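You operate a simulated robot arm through the tools that you are given. There is no shell and no other tool. Be economical: measure what you need, move in short steps, check, and stop when the job is done.

Carry out the task below with a simulated robot arm. There is one attempt and no reset: what you move stays moved.

TASK
Put two of the blue-headed pegs from the landing boards in the hull on the cream fasten card.
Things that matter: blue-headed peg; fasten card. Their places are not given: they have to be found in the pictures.

It is judged by the outcome, as a careful person would: the job done as asked, and still so three seconds after it is handed in. It fails if anything else is knocked over, pushed out of place, dropped, spilled or broken.

THE ROBOT
A 7-joint arm with a two-finger parallel gripper, fixed in place. Base frame: the origin is at the foot of the arm, x ahead of it, y to its left, z up; the work surface is at about z = 0. Lengths are in cm, angles in degrees, forces in N, time in s.
With the tool pointing down near the work surface it reaches from about 24 to 62 cm from the base axis. Its first joint turns from -66.0 to 66.0 degrees. Payload 2.6 kg.
Tool frame: the origin (TCP) lies between the finger pads and is the grasp point; the fingertips stand 3 cm ahead of it; z points along the fingers, y is the line along which they close. The gripper opens to 9.4 cm. The fingers are 2.8 cm wide and 1 cm thick; the gripper's body (5 by 9.6 cm) begins 5.5 cm behind the TCP.
Orientation is that of the tool frame in the base frame, as a unit quaternion [x, y, z, w]. With the fingers straight down and closing along the base's y, the tool's x points along the base's -x, its y along +y and its z along -z.

THE INTERFACE
- The arm moves only by the tool move_arm. Its arguments are lists of equal length, an entry for each row: "rotation": the turn, a rotation vector about the base's x, y, z in degrees, a list of three; "xyz": the shift along the base's x, y, z in cm, a list of three; "gripper": the closure in counts, from 0 (fully open) to 255 (shut). In form: {"rotation": [[wx, wy, wz], ...], "xyz": [[tx, ty, tz], ...], "gripper": [gripper, ...]}. A call has 1 to 12 rows; each row is the pose to reach, as a shift and turn from the pose commanded when the call began. A row lasts 0.2 s, in which the tool goes at most 5 cm and 8.6 degrees; a call with a longer step from one row to the next is refused whole, and so is a gripper value outside its range. A pose out of reach is approached as far as the arm can. The call stops where the force on the tool passes 40 N (or 10 N more than at its start, if that is more) or the arm is blocked; 0.2 s more then pass. The fingers move at their own pace (about 7.2 cm/s each) and stop on an object; they squeeze with about 42 N. The grip force told is the motor's: it shows also when the fingers shut on nothing. Time passes only in rows, and 0.2 s behind the last, so rows that repeat a pose let the fingers close. It gives the time, the measured TCP pose, the force on the tool (base axes), the opening and the grip force at its end, in the units of the frame above (readings bear some noise), and new pictures: "show" is both (left out), scene, wrist or none.
- Cameras (640 x 400 px; columns grow to the right, rows downward): "scene" is fixed at [3.18, 42.38, 57.11]; the picture's right is [-0.84, -0.54, 0.00], its down [-0.27, 0.42, -0.86] and it looks along [0.47, -0.73, -0.50] (base axes); focal length 355 px, centre (320, 200). "wrist" rides on the gripper at [-3.7, 0, -5.8] in the tool frame; the picture's right is [0.00, -1.00, 0.00], its down [0.97, 0.00, -0.24] and it looks along [0.24, 0.00, 0.97] (tool axes); focal length 218 px, centre (320, 200).
- point_at(camera, pixels): for up to 12 pixels [column, row] of the newest picture of that camera ("zoom" is the newest enlarged one), the place [x, y, z] in the base frame of the surface seen there, good to about 0.2 cm. No time passes.
- enlarge(camera, box): a new picture of the part [left, top, right, bottom] of that camera's present view, enlarged. No time passes.
- job_done(): hands the job in; it is judged then, once.

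Work in short steps. Measure before you move; look again where a grasp or a placing could have gone wrong, and mend it. You have 60 turns and 120 pictures in all, the two below and enlarged ones among them. Open the gripper and draw the arm clear of the work before you hand the job in, unless the task says otherwise; then end with one line.

The tools are called as a command line: name --argument value ..., lists and objects as JSON in quotes. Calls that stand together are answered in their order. move_arm: Moves the arm, as the interface text tells. Its arguments: {"type":"object","properties":{"rotation":{"type":"array","items":{"type":"array","items":{"type":"number"}}},"xyz":{"type":"array","items":{"type":"array","items":{"type":"number"}}},"gripper":{"type":"array","items":{"type":"number"}},"show":{"type":"string","enum":["both","scene","wrist","none"]}},"required":["rotation","xyz","gripper"]} The other tools are called the same way: point_at (camera, pixels) gives the place of the surface under pixels of a picture; enlarge (camera, box) takes an enlarged picture of a part of a camera's view; job_done () hands the job in.

At the start:

```text
time: 0.0
ee_pos: [41.72, -17.37, 30.74]
ee_rot: [-0.001, 1.0, 0.0, 0.0]
wrist_force: [0.0, -0.3, 0.6]
gripper_width: 9.4
gripper_force: 0.1
```

scene: 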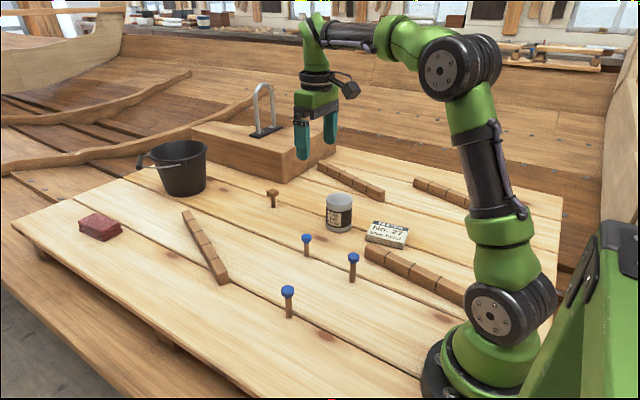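
wrist: 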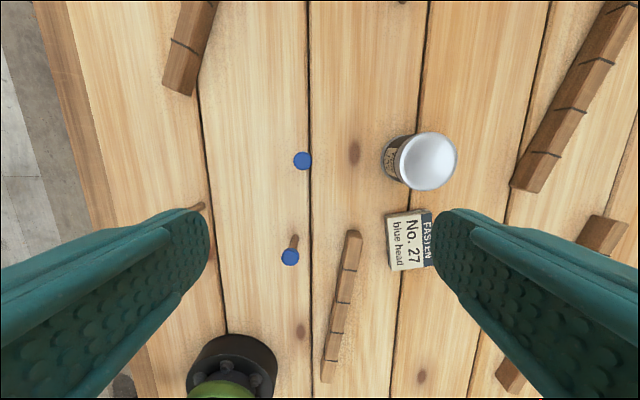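

The pegs show at (306,240), (353,258), (288,292), and the card at (387,234). I'll enlarge that area to see their form.

enlarge --camera "scene" --box '[250, 170, 450, 330]'

point_at --camera "scene" --pixels '[[307, 237], [306, 256], [354, 256], [352, 281], [288, 289], [289, 317], [387, 226], [386, 238], [367, 237], [403, 244], [373, 222], [408, 229]]'

point_at --camera "wrist" --pixels '[[302, 160], [290, 257], [294, 240], [388, 217], [392, 270], [428, 212], [430, 265], [405, 240], [427, 240], [425, 160], [330, 380], [355, 235]]'

```text
2.50 times, centred on (350, 250) of scene
```

zoom: 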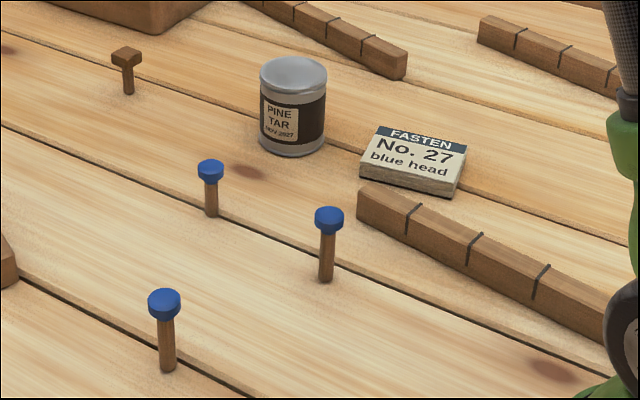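

```text
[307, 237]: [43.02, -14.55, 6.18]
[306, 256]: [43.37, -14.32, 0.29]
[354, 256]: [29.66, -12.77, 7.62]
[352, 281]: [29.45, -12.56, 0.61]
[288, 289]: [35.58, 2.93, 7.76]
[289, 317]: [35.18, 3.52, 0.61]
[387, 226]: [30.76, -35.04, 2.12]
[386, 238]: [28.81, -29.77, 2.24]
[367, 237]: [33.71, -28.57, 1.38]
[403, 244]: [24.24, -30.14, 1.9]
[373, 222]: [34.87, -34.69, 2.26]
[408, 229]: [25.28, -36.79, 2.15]
```

```text
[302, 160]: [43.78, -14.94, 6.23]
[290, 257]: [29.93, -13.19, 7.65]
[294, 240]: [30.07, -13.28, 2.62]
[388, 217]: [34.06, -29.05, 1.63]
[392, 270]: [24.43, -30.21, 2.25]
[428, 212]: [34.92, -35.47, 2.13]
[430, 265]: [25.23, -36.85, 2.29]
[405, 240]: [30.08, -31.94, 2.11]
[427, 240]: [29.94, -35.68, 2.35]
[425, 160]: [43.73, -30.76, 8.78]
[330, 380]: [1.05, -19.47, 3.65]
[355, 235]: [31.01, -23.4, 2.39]
```

The card lies with its top at z≈2.2, centred near (29.7,-32.9). Peg B's head is at (29.8,-13.0), top at 7.65. I'll go above peg B.

move_arm --rotation '[[0, 0, 0], [0, 0, 0], [0, 0, 0], [0, 0, 0], [0, 0, 0], [0, 0, 0]]' --xyz '[[-2.4, 0.9, -2.5], [-4.8, 1.75, -5.5], [-7.2, 2.6, -8.5], [-9.6, 3.5, -11.5], [-11.9, 4.35, -14.5], [-11.9, 4.35, -15.7]]' --gripper '[0, 0, 0, 0, 0, 0]'

```text
time: 1.4
ee_pos: [29.93, -13.04, 15.04]
ee_rot: [0.0, 1.0, 0.0, 0.0]
wrist_force: [0.1, -0.1, -0.5]
gripper_width: 9.4
gripper_force: 0.0
```

scene: 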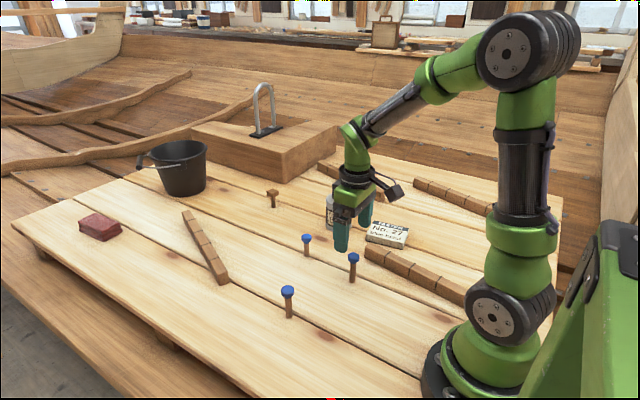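
wrist: 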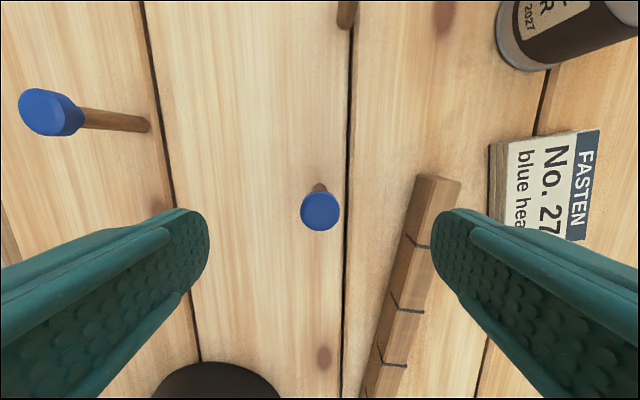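

The head is at (320,210) in the wrist view, nicely between the fingers. I'll measure its edges.

point_at --camera "wrist" --pixels '[[303, 213], [337, 213], [320, 197], [320, 227], [320, 212], [319, 186], [20, 110], [62, 110], [40, 95], [40, 125]]'

enlarge --camera "scene" --box '[320, 200, 420, 300]'

```text
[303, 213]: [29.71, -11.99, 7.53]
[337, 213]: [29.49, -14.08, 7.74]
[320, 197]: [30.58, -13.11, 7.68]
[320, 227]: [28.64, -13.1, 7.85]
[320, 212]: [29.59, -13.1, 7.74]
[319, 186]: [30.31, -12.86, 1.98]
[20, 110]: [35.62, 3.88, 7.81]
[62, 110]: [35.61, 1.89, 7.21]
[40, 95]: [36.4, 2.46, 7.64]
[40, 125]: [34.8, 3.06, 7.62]
```

```text
4.00 times, centred on (370, 250) of scene
```

zoom: 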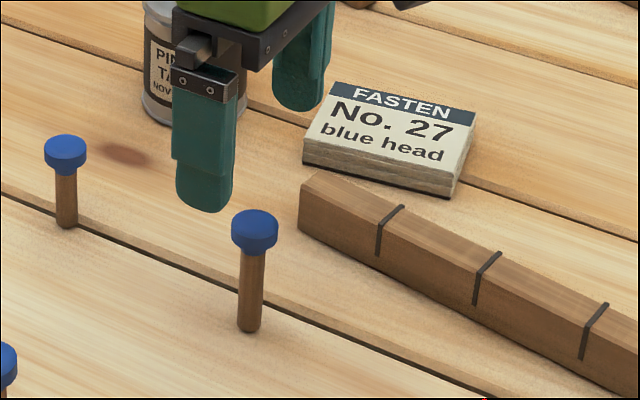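

Head centre is (29.65,-13.1), about 2.1 cm wide. I'll lower so the pads take the head, then close.

move_arm --rotation '[[0, 0, 0], [0, 0, 0], [0, 0, 0], [0, 0, 0], [0, 0, 0], [0, 0, 0], [0, 0, 0], [0, 0, 0]]' --xyz '[[-0.2, -0.08, -3], [-0.2, -0.08, -6], [-0.2, -0.08, -8.2], [-0.2, -0.08, -8.2], [-0.2, -0.08, -8.2], [-0.2, -0.08, -8.2], [-0.2, -0.08, -8.2], [-0.2, -0.08, -8.2]]' --gripper '[0, 0, 0, 80, 160, 255, 255, 255]'

```text
time: 3.2
ee_pos: [29.75, -13.13, 6.85]
ee_rot: [0.0, 1.0, 0.0, -0.001]
wrist_force: [0.1, -0.5, -0.3]
gripper_width: 2.34
gripper_force: 42.7
```

scene: 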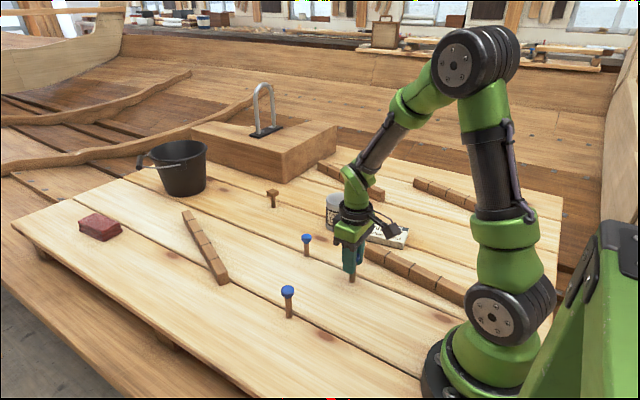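
wrist: 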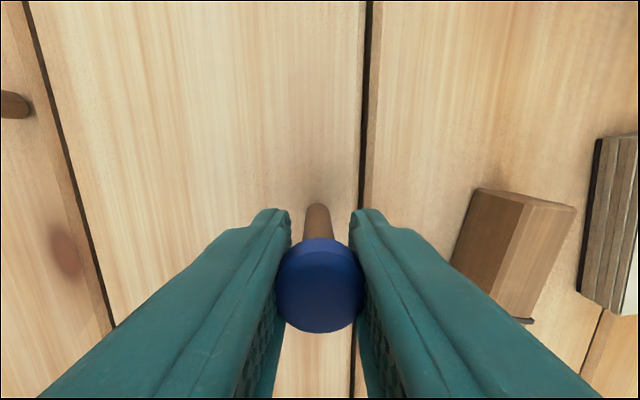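

Held at 2.34 cm. I'll lift slowly and watch the force for a fit in a hole.

move_arm --rotation '[[0, 0, 0], [0, 0, 0], [0, 0, 0], [0, 0, 0], [0, 0, 0], [0, 0, 0]]' --xyz '[[0, 0, 0.5], [0, 0, 1.2], [0, 0, 2.5], [0, 0, 4.5], [0, 0, 7], [0, 0, 7]]' --gripper '[255, 255, 255, 255, 255, 255]'

enlarge --camera "scene" --box '[300, 170, 420, 290]'

```text
time: 4.6
ee_pos: [29.66, -13.22, 13.85]
ee_rot: [0.0, 1.0, 0.001, 0.001]
wrist_force: [0.0, -0.2, -0.5]
gripper_width: 2.38
gripper_force: 41.7
```

scene: 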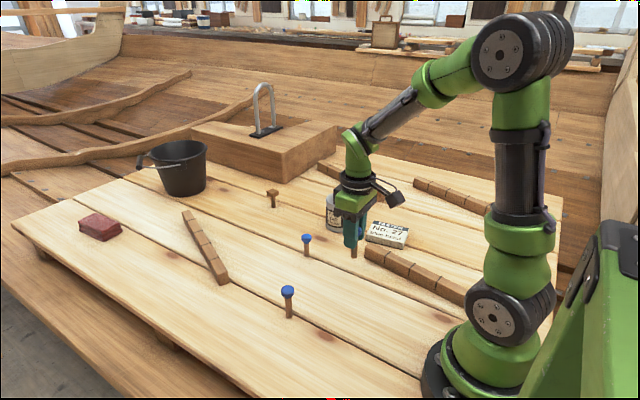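
wrist: 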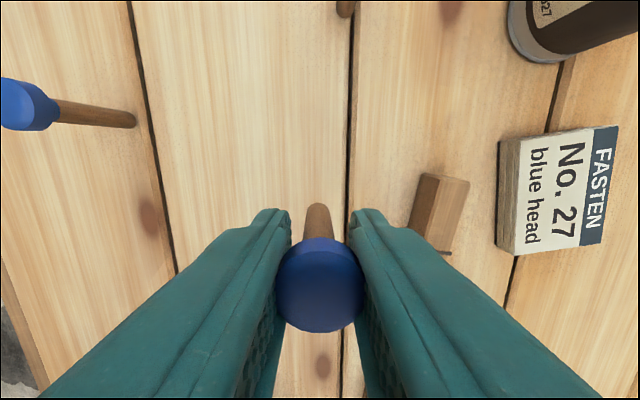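

```text
3.33 times, centred on (360, 230) of scene
```

zoom: 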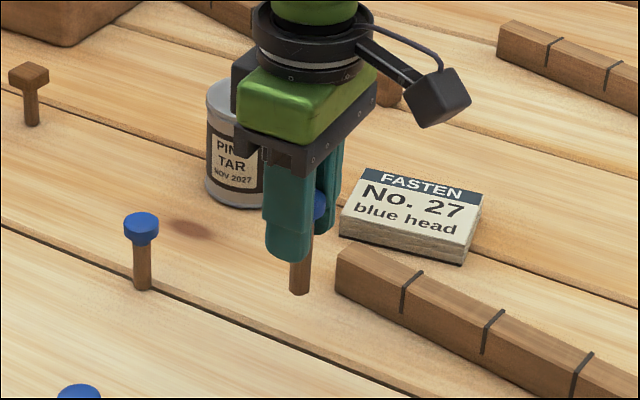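

The peg came out freely. I'll measure its lower end (zoom 300,290) for length and tilt.

point_at --camera "zoom" --pixels '[[300, 291], [300, 294], [299, 285], [300, 270], [319, 205]]'

point_at --camera "wrist" --pixels '[[318, 208], [320, 290], [502, 145], [500, 245], [617, 128], [601, 243]]'

enlarge --camera "scene" --box '[335, 240, 375, 280]'

```text
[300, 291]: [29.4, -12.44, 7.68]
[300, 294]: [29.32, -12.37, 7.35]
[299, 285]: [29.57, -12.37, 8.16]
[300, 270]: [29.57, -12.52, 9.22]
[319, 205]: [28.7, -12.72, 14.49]
```

```text
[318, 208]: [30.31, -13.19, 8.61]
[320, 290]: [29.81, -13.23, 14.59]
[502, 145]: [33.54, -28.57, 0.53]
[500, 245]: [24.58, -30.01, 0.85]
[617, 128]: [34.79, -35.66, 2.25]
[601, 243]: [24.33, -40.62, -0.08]
```

```text
10.00 times, centred on (355, 260) of scene
```

zoom: 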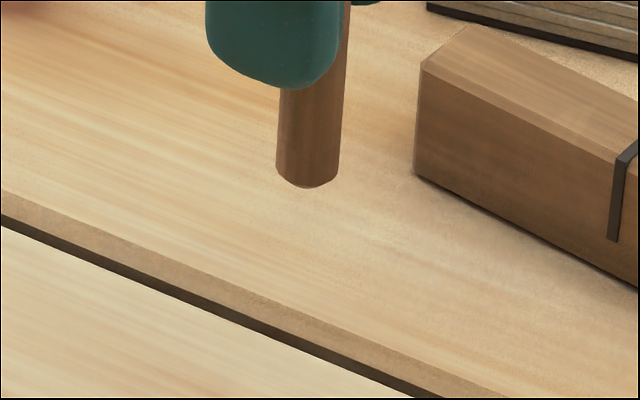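

The bottom is flat and about 6.8 cm below the TCP; it stood free, so I'll stand it upright on the card's far half at (32.1,-32.7). First I move above it.

move_arm --rotation '[[0, 0, 0], [0, 0, 0], [0, 0, 0], [0, 0, 0], [0, 0, 0], [0, 0, 0], [0, 0, 0], [0, 0, 0], [0, 0, 0]]' --xyz '[[0.4, -3, 0], [0.8, -6.5, 0], [1.2, -10, 0], [1.6, -13.5, 0], [2.1, -17, 0], [2.48, -19.6, 0], [2.48, -19.6, -2], [2.48, -19.6, -3.7], [2.48, -19.6, -3.7]]' --gripper '[255, 255, 255, 255, 255, 255, 255, 255, 255]'

enlarge --camera "scene" --box '[340, 190, 430, 260]'

```text
time: 6.6
ee_pos: [32.28, -32.83, 10.14]
ee_rot: [0.0, 1.0, 0.0, 0.0]
wrist_force: [0.5, 0.4, -0.3]
gripper_width: 2.32
gripper_force: 41.6
```

scene: 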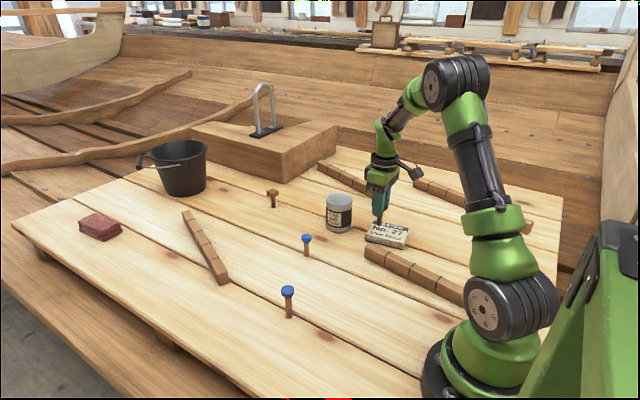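
wrist: 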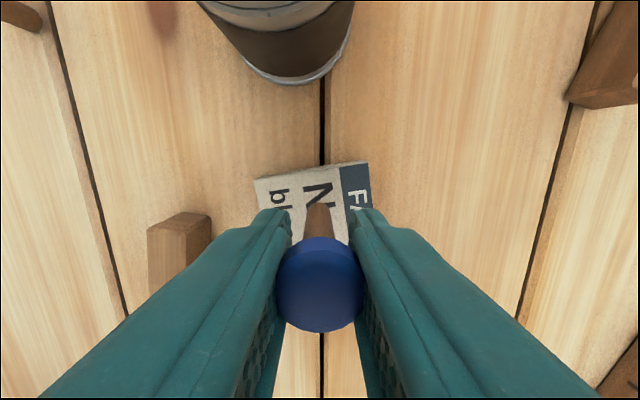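

```text
5.71 times, centred on (385, 225) of scene
```

zoom: 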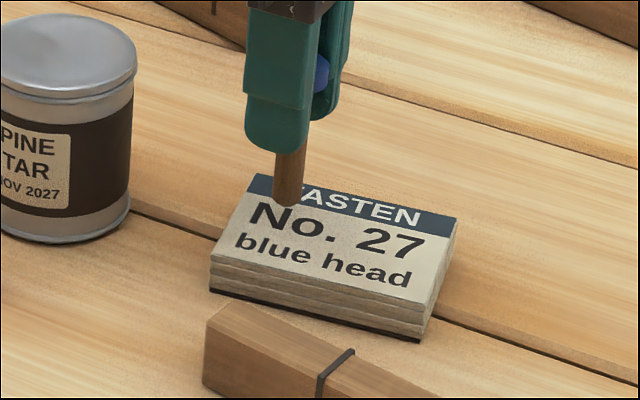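

The peg is over the card, about 1.1 cm above it. I'll lower 0.9 and read the force.

move_arm --rotation '[[0, 0, 0], [0, 0, 0], [0, 0, 0]]' --xyz '[[0, 0, -0.5], [0, 0, -0.9], [0, 0, -0.9]]' --gripper '[255, 255, 255]' --show "none"

enlarge --camera "scene" --box '[340, 190, 430, 260]'

```text
time: 7.4
ee_pos: [32.3, -32.76, 9.22]
ee_rot: [0.0, 1.0, 0.0, 0.0]
wrist_force: [-0.2, 0.2, -0.2]
gripper_width: 2.31
gripper_force: 41.9
```

```text
5.71 times, centred on (385, 225) of scene
```

zoom: 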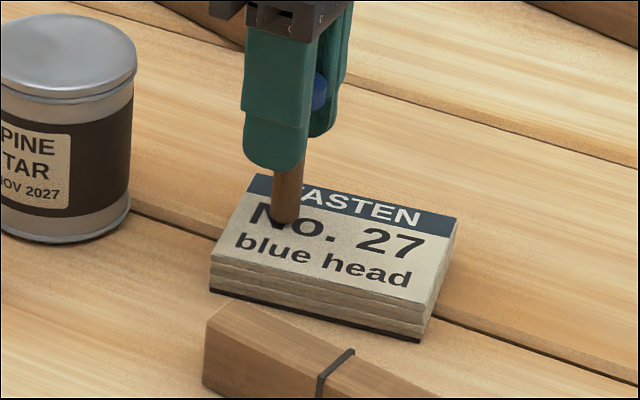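

No contact yet; I go on in 0.1 cm steps.

move_arm --rotation '[[0, 0, 0], [0, 0, 0]]' --xyz '[[0, 0, -0.1], [0, 0, -0.1]]' --gripper '[255, 255]' --show "none"

move_arm --rotation '[[0, 0, 0], [0, 0, 0]]' --xyz '[[0, 0, -0.1], [0, 0, -0.1]]' --gripper '[255, 255]' --show "none"

```text
time: 8.0
ee_pos: [32.18, -32.79, 9.12]
ee_rot: [0.0, 1.0, 0.0, 0.0]
wrist_force: [0.0, 0.3, 0.2]
gripper_width: 2.32
gripper_force: 42.0
```

```text
time: 8.6
ee_pos: [32.19, -32.84, 8.92]
ee_rot: [0.0, 1.0, 0.0, 0.0]
wrist_force: [0.1, 0.5, 0.0]
gripper_width: 2.34
gripper_force: 41.9
```

move_arm --rotation '[[0, 0, 0], [0, 0, 0]]' --xyz '[[0, 0, -0.08], [0, 0, -0.08]]' --gripper '[255, 255]' --show "none"

enlarge --camera "scene" --box '[360, 205, 410, 255]'

```text
time: 9.2
ee_pos: [32.17, -32.66, 8.87]
ee_rot: [0.0, 1.0, 0.0, 0.001]
wrist_force: [0.2, 1.1, 4.3]
gripper_width: 2.33
gripper_force: 41.9
```

```text
8.00 times, centred on (385, 230) of scene
```

zoom: 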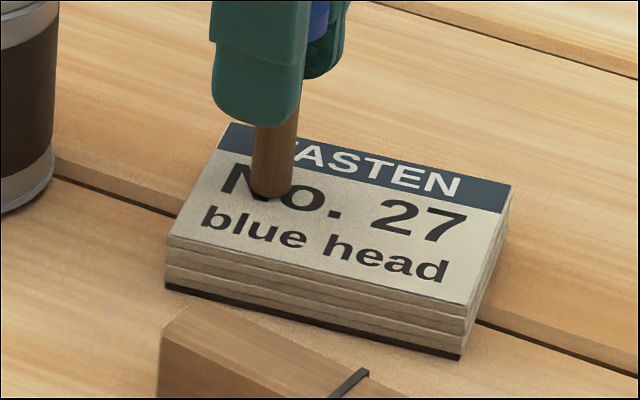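

Contact at 4.3 N. I'll open gently, in small steps.

move_arm --rotation '[[0, 0, 0], [0, 0, 0], [0, 0, 0], [0, 0, 0], [0, 0, 0], [0, 0, 0], [0, 0, 0], [0, 0, 0], [0, 0, 0], [0, 0, 0]]' --xyz '[[0, 0, 0], [0, 0, 0], [0, 0, 0], [0, 0, 0], [0, 0, 0], [0, 0, 0], [0, 0, 0], [0, 0, 0], [0, 0, 0], [0, 0, 0]]' --gripper '[200, 194, 190, 187, 184, 180, 175, 165, 150, 130]'

enlarge --camera "scene" --box '[340, 180, 430, 260]'

```text
time: 11.4
ee_pos: [32.12, -32.74, 8.92]
ee_rot: [0.0, 1.0, 0.0, 0.0]
wrist_force: [0.8, -0.2, 0.0]
gripper_width: 4.62
gripper_force: 0.0
```

scene: 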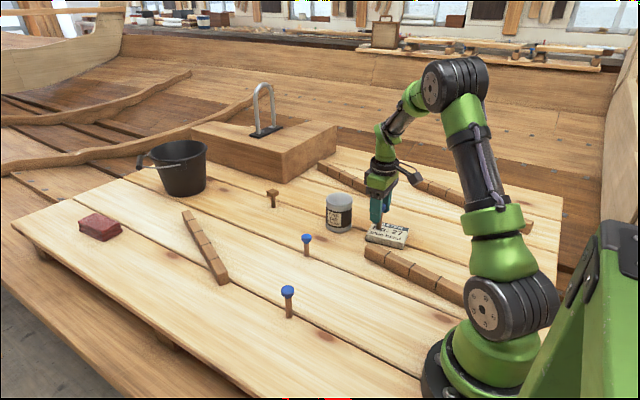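
wrist: 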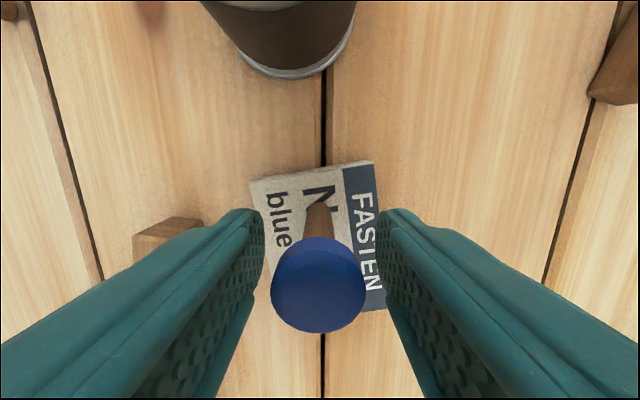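

```text
5.00 times, centred on (385, 220) of scene
```

zoom: 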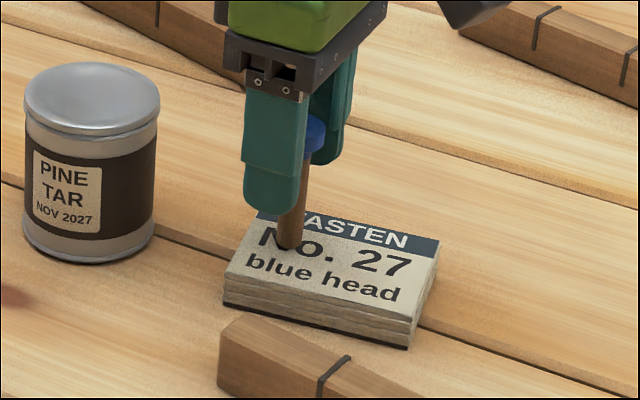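

The released peg seems to lean in the enlarged view; I'll measure head and foot.

point_at --camera "wrist" --pixels '[[318, 285], [285, 285], [350, 285], [318, 262], [318, 310], [318, 215], [318, 225]]'

point_at --camera "zoom" --pixels '[[288, 245], [292, 225], [302, 190], [310, 165], [315, 145], [317, 125]]'

```text
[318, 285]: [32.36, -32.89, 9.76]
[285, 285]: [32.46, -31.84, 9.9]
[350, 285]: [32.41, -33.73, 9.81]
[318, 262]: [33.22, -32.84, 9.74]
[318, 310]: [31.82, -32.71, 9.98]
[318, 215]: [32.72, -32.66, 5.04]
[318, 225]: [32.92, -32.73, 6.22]
```

```text
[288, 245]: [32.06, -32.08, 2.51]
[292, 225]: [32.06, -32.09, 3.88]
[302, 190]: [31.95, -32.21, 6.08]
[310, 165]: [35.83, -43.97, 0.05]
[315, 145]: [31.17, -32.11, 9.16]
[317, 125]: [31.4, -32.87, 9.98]
```

Shaft x/y hardly change with height, so it stands vertical. I'll open fully and rise straight up.

move_arm --rotation '[[0, 0, 0], [0, 0, 0], [0, 0, 0], [0, 0, 0], [0, 0, 0], [0, 0, 0], [0, 0, 0]]' --xyz '[[0, 0, 0], [0, 0, 0], [0, 0, 1], [0, 0, 3], [0, 0, 6], [0, 0, 8], [0, 0, 8]]' --gripper '[90, 50, 20, 0, 0, 0, 0]'

enlarge --camera "scene" --box '[340, 180, 430, 260]'

```text
time: 13.0
ee_pos: [32.26, -32.87, 17.08]
ee_rot: [0.0, 1.0, 0.0, 0.0]
wrist_force: [0.2, 0.7, -0.8]
gripper_width: 9.41
gripper_force: 0.0
```

scene: 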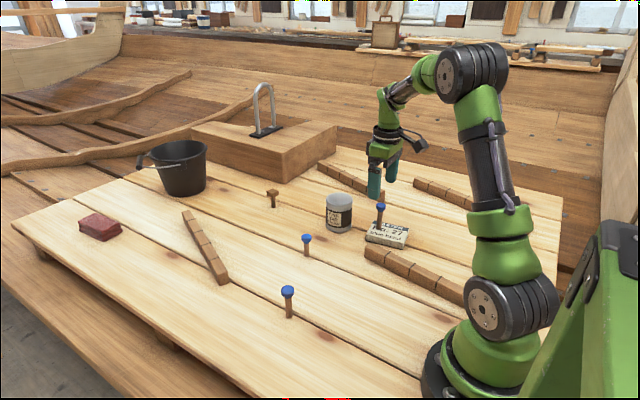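
wrist: 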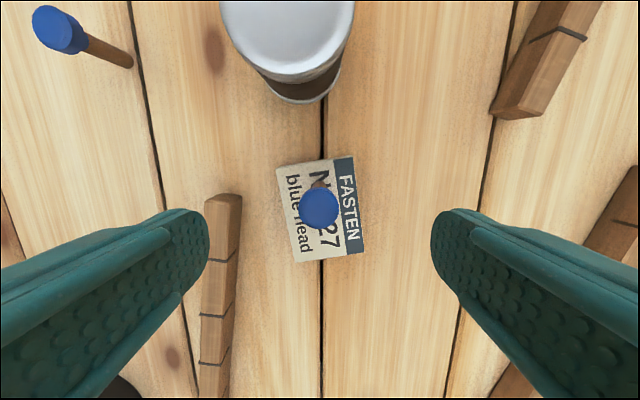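

```text
5.00 times, centred on (385, 220) of scene
```

zoom: 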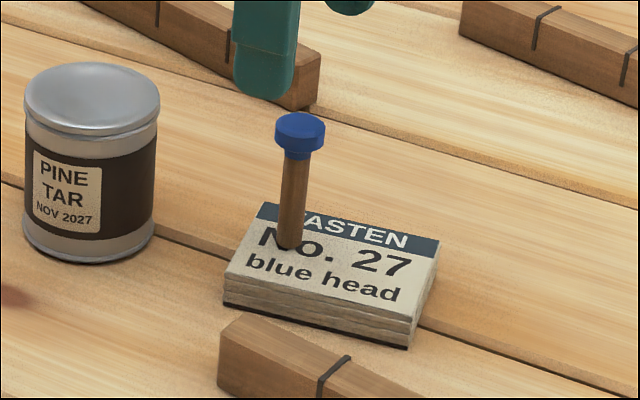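

Peg one stands on the card. Next, peg C near (35.5,2.9): I travel above it.

move_arm --rotation '[[0, 0, 0], [0, 0, 0], [0, 0, 0], [0, 0, 0], [0, 0, 0], [0, 0, 0], [0, 0, 0], [0, 0, 0], [0, 0, 0], [0, 0, 0]]' --xyz '[[0.2, 2.5, 0], [0.6, 7, 0], [1, 11.5, 0], [1.5, 16, 0], [2, 20.5, 0], [2.5, 25, 0], [3, 29.5, 0], [3.3, 33.5, 0], [3.4, 35.55, -1.5], [3.4, 35.55, -2]]' --gripper '[0, 0, 0, 0, 0, 0, 0, 0, 0, 0]'

```text
time: 15.2
ee_pos: [35.57, 2.9, 14.92]
ee_rot: [0.0, 1.0, 0.0, 0.0]
wrist_force: [-0.1, -0.2, 0.0]
gripper_width: 9.4
gripper_force: 0.0
```

scene: 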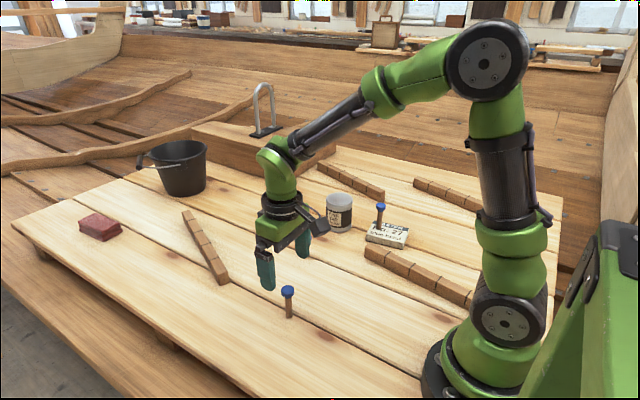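
wrist: 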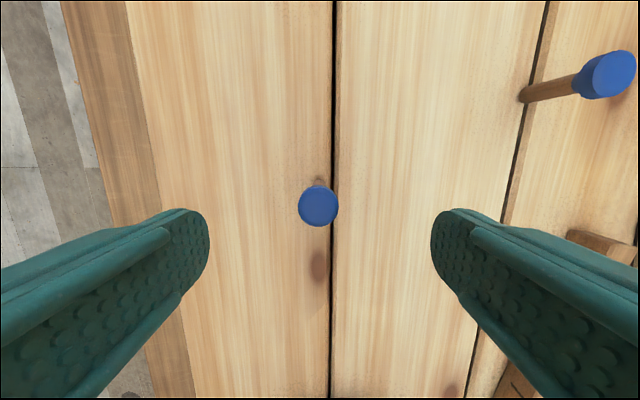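

point_at --camera "wrist" --pixels '[[301, 207], [336, 207], [318, 191], [318, 222], [318, 207]]'

```text
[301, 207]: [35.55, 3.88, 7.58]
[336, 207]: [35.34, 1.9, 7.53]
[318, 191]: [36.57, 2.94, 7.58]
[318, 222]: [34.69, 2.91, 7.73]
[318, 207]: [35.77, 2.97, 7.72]
```

Head centre (35.6,2.93), top ≈7.65. Lower, close, and lift.

move_arm --rotation '[[0, 0, 0], [0, 0, 0], [0, 0, 0], [0, 0, 0], [0, 0, 0], [0, 0, 0], [0, 0, 0], [0, 0, 0]]' --xyz '[[0.1, 0.08, -3], [0.1, 0.08, -6], [0.1, 0.08, -8.12], [0.1, 0.08, -8.12], [0.1, 0.08, -8.12], [0.1, 0.08, -8.12], [0.1, 0.08, -8.12], [0.1, 0.08, -8.12]]' --gripper '[0, 0, 0, 80, 160, 255, 255, 255]' --show "wrist"

move_arm --rotation '[[0, 0, 0], [0, 0, 0], [0, 0, 0], [0, 0, 0], [0, 0, 0], [0, 0, 0], [0, 0, 0], [0, 0, 0]]' --xyz '[[0, 0, 0.5], [0, 0, 1.2], [0, 0, 2.5], [0, 0, 4.5], [0, 0, 7], [0, 0, 9], [0, 0, 10], [0, 0, 10]]' --gripper '[255, 255, 255, 255, 255, 255, 255, 255]'

enlarge --camera "scene" --box '[230, 190, 350, 310]'

```text
time: 17.0
ee_pos: [35.53, 2.77, 6.83]
ee_rot: [0.001, 1.0, 0.0, 0.0]
wrist_force: [-0.3, 0.4, 0.0]
gripper_width: 2.32
gripper_force: 41.5
```

wrist: 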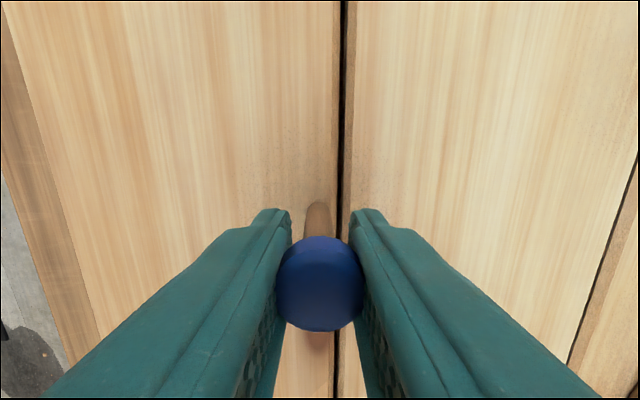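

```text
time: 18.8
ee_pos: [35.64, 2.91, 16.85]
ee_rot: [-0.001, 1.0, -0.001, 0.0]
wrist_force: [-0.2, -0.5, -0.1]
gripper_width: 2.32
gripper_force: 42.1
```

scene: 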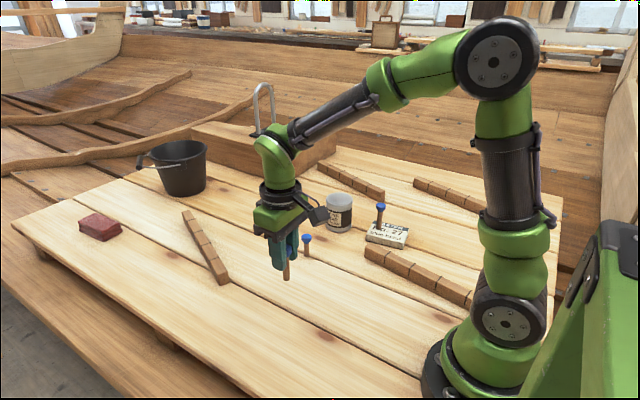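
wrist: 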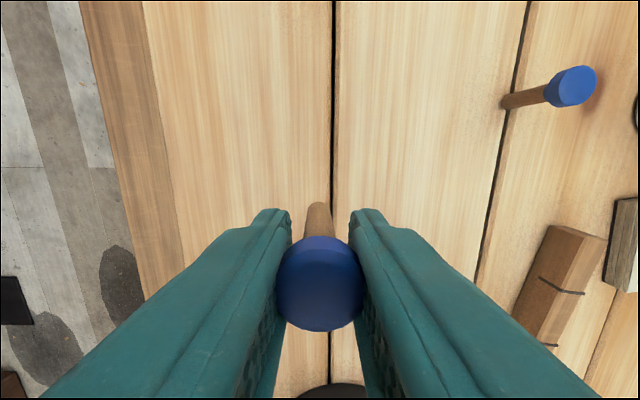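

```text
3.33 times, centred on (290, 250) of scene
```

zoom: 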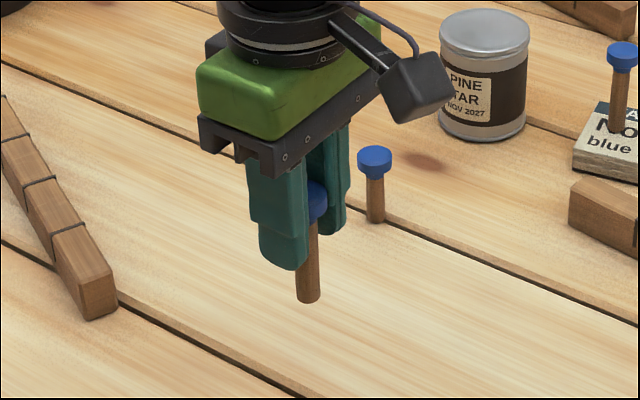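

Second peg is held the same way. I carry it to the card's near half, (27.3,-33.2).

move_arm --rotation '[[0, 0, 0], [0, 0, 0], [0, 0, 0], [0, 0, 0], [0, 0, 0], [0, 0, 0], [0, 0, 0], [0, 0, 0], [0, 0, 0], [0, 0, 0], [0, 0, 0], [0, 0, 0]]' --xyz '[[-1, -2.5, 0], [-2.5, -6.5, 0], [-4, -10.5, 0], [-5.5, -14.5, 0], [-7, -18.5, 0], [-8, -22.5, 0], [-8.3, -26.5, 0], [-8.3, -30.5, 0], [-8.3, -34, 0], [-8.3, -36.1, 0], [-8.3, -36.1, -3], [-8.3, -36.1, -3]]' --gripper '[255, 255, 255, 255, 255, 255, 255, 255, 255, 255, 255, 255]'

enlarge --camera "scene" --box '[340, 170, 440, 260]'

```text
time: 21.4
ee_pos: [27.41, -33.16, 13.9]
ee_rot: [0.0, 1.0, 0.0, 0.0]
wrist_force: [-0.5, 0.9, -0.3]
gripper_width: 2.32
gripper_force: 42.1
```

scene: 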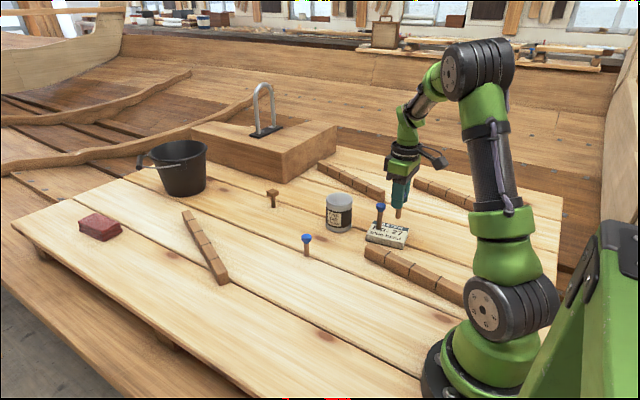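
wrist: 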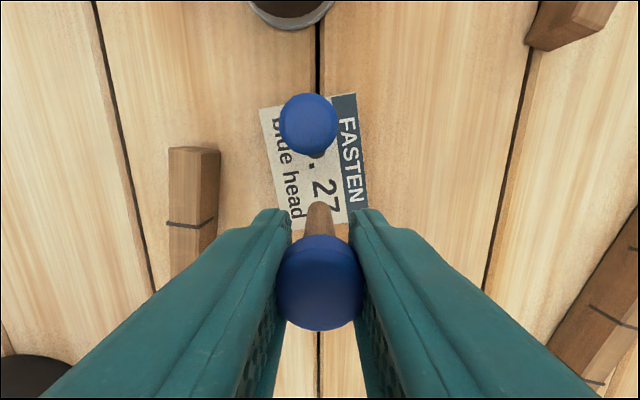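

```text
4.44 times, centred on (390, 215) of scene
```

zoom: 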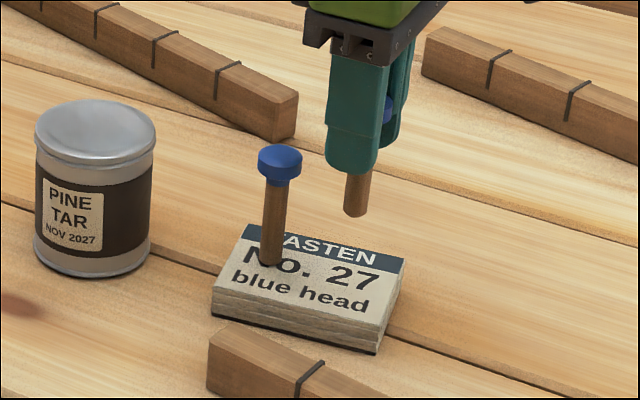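

Lower to just above the card.

move_arm --rotation '[[0, 0, 0], [0, 0, 0], [0, 0, 0], [0, 0, 0], [0, 0, 0]]' --xyz '[[0, 0, -2], [0, 0, -3.5], [0, 0, -4.3], [0, 0, -4.7], [0, 0, -4.7]]' --gripper '[255, 255, 255, 255, 255]' --show "wrist"

enlarge --camera "scene" --box '[340, 180, 430, 260]'

move_arm --rotation '[[0, 0, 0], [0, 0, 0]]' --xyz '[[0, 0, -0.1], [0, 0, -0.1]]' --gripper '[255, 255]' --show "none"

```text
time: 22.6
ee_pos: [27.48, -33.19, 9.23]
ee_rot: [0.0, 1.0, 0.0, 0.0]
wrist_force: [0.2, 0.0, -0.5]
gripper_width: 2.33
gripper_force: 42.0
```

wrist: 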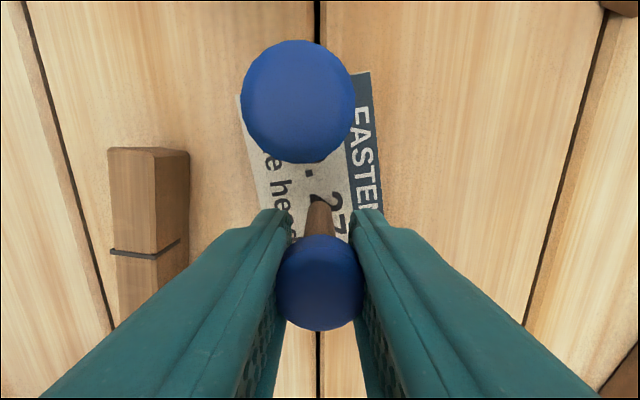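

```text
5.00 times, centred on (385, 220) of scene
```

zoom: 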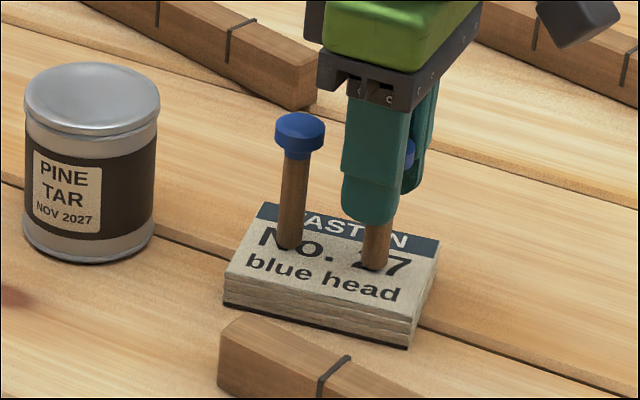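

```text
time: 23.2
ee_pos: [27.47, -33.23, 9.02]
ee_rot: [0.0, 1.0, -0.001, 0.0]
wrist_force: [-1.1, -0.1, -0.5]
gripper_width: 2.34
gripper_force: 41.9
```

move_arm --rotation '[[0, 0, 0], [0, 0, 0]]' --xyz '[[0, 0, -0.08], [0, 0, -0.08]]' --gripper '[255, 255]' --show "none"

```text
time: 23.8
ee_pos: [27.41, -33.14, 9.04]
ee_rot: [0.0, 1.0, 0.0, -0.001]
wrist_force: [0.2, 0.3, 2.1]
gripper_width: 2.36
gripper_force: 41.8
```

Contact (2.1 N). Open gently.

move_arm --rotation '[[0, 0, 0], [0, 0, 0], [0, 0, 0], [0, 0, 0], [0, 0, 0], [0, 0, 0], [0, 0, 0], [0, 0, 0], [0, 0, 0], [0, 0, 0], [0, 0, 0]]' --xyz '[[0, 0, 0], [0, 0, 0], [0, 0, 0], [0, 0, 0], [0, 0, 0], [0, 0, 0], [0, 0, 0], [0, 0, 0], [0, 0, 0], [0, 0, 0], [0, 0, 0]]' --gripper '[200, 194, 190, 187, 184, 180, 175, 165, 150, 130, 100]' --show "wrist"

enlarge --camera "scene" --box '[340, 180, 430, 260]'

```text
time: 26.2
ee_pos: [27.54, -33.18, 9.0]
ee_rot: [0.0, 1.0, 0.0, 0.0]
wrist_force: [0.4, 0.1, 0.3]
gripper_width: 5.71
gripper_force: 0.0
```

wrist: 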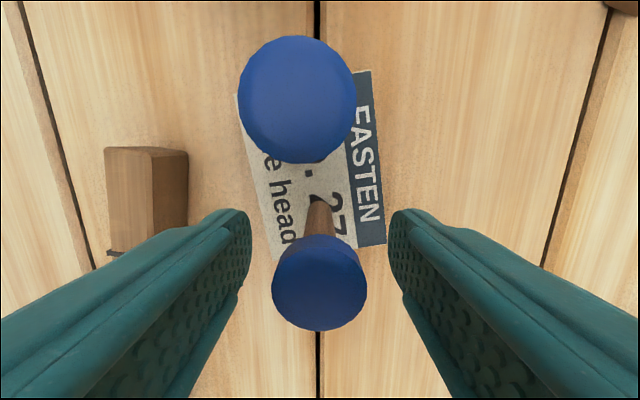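

```text
5.00 times, centred on (385, 220) of scene
```

zoom: 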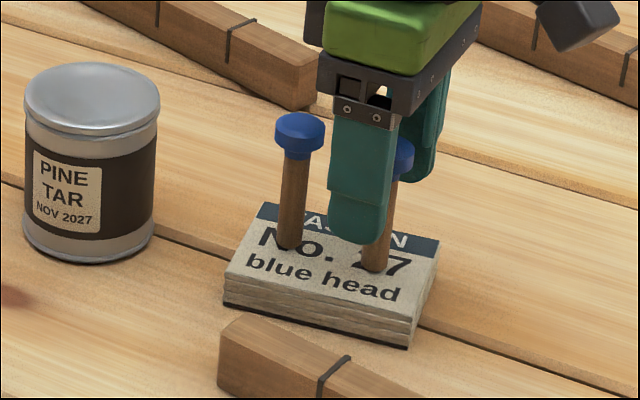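

Both stand. Open fully, rise straight up, then draw away.

move_arm --rotation '[[0, 0, 0], [0, 0, 0], [0, 0, 0], [0, 0, 0], [0, 0, 0], [0, 0, 0], [0, 0, 0], [0, 0, 0], [0, 0, 0], [0, 0, 0], [0, 0, 0], [0, 0, 0]]' --xyz '[[0, 0, 0], [0, 0, 0], [0, 0, 1], [0, 0, 3], [0, 0, 6], [0, 0, 10], [0, 0, 14], [1, 3, 17], [2, 7, 18], [3, 11, 18], [4, 15, 18], [4, 15, 18]]' --gripper '[70, 40, 20, 0, 0, 0, 0, 0, 0, 0, 0, 0]'

enlarge --camera "scene" --box '[340, 180, 430, 260]'

```text
time: 28.8
ee_pos: [31.47, -18.26, 27.2]
ee_rot: [0.0, 1.0, 0.001, 0.001]
wrist_force: [0.3, -0.5, -0.1]
gripper_width: 9.4
gripper_force: 0.1
```

scene: 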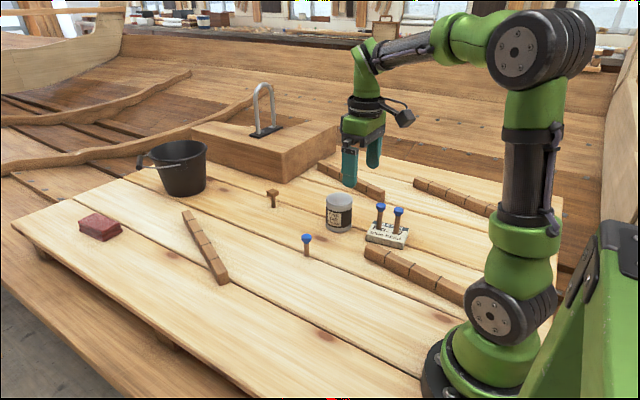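
wrist: 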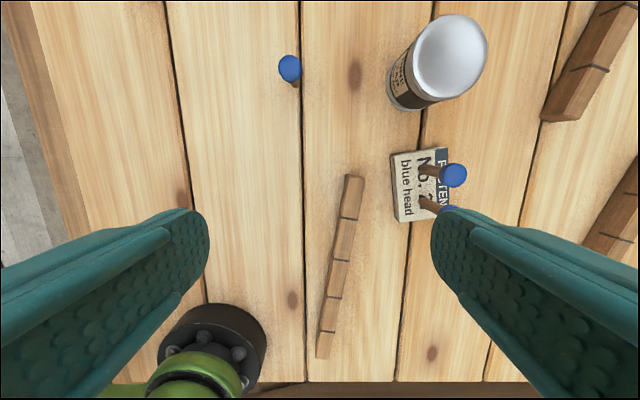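

```text
5.00 times, centred on (385, 220) of scene
```

zoom: 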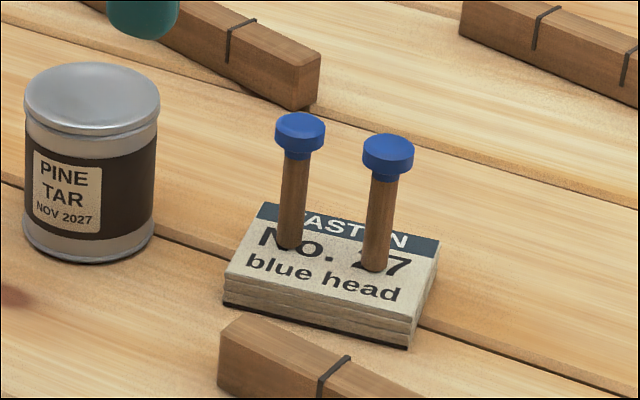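

Two blue-headed pegs stand steady on the card, the rest is undisturbed, and the arm is clear.

job_done

```text
The job is handed in.
```

Two blue-headed pegs now stand upright on the cream fasten card; nothing else was moved, and the gripper is open and clear of the work.
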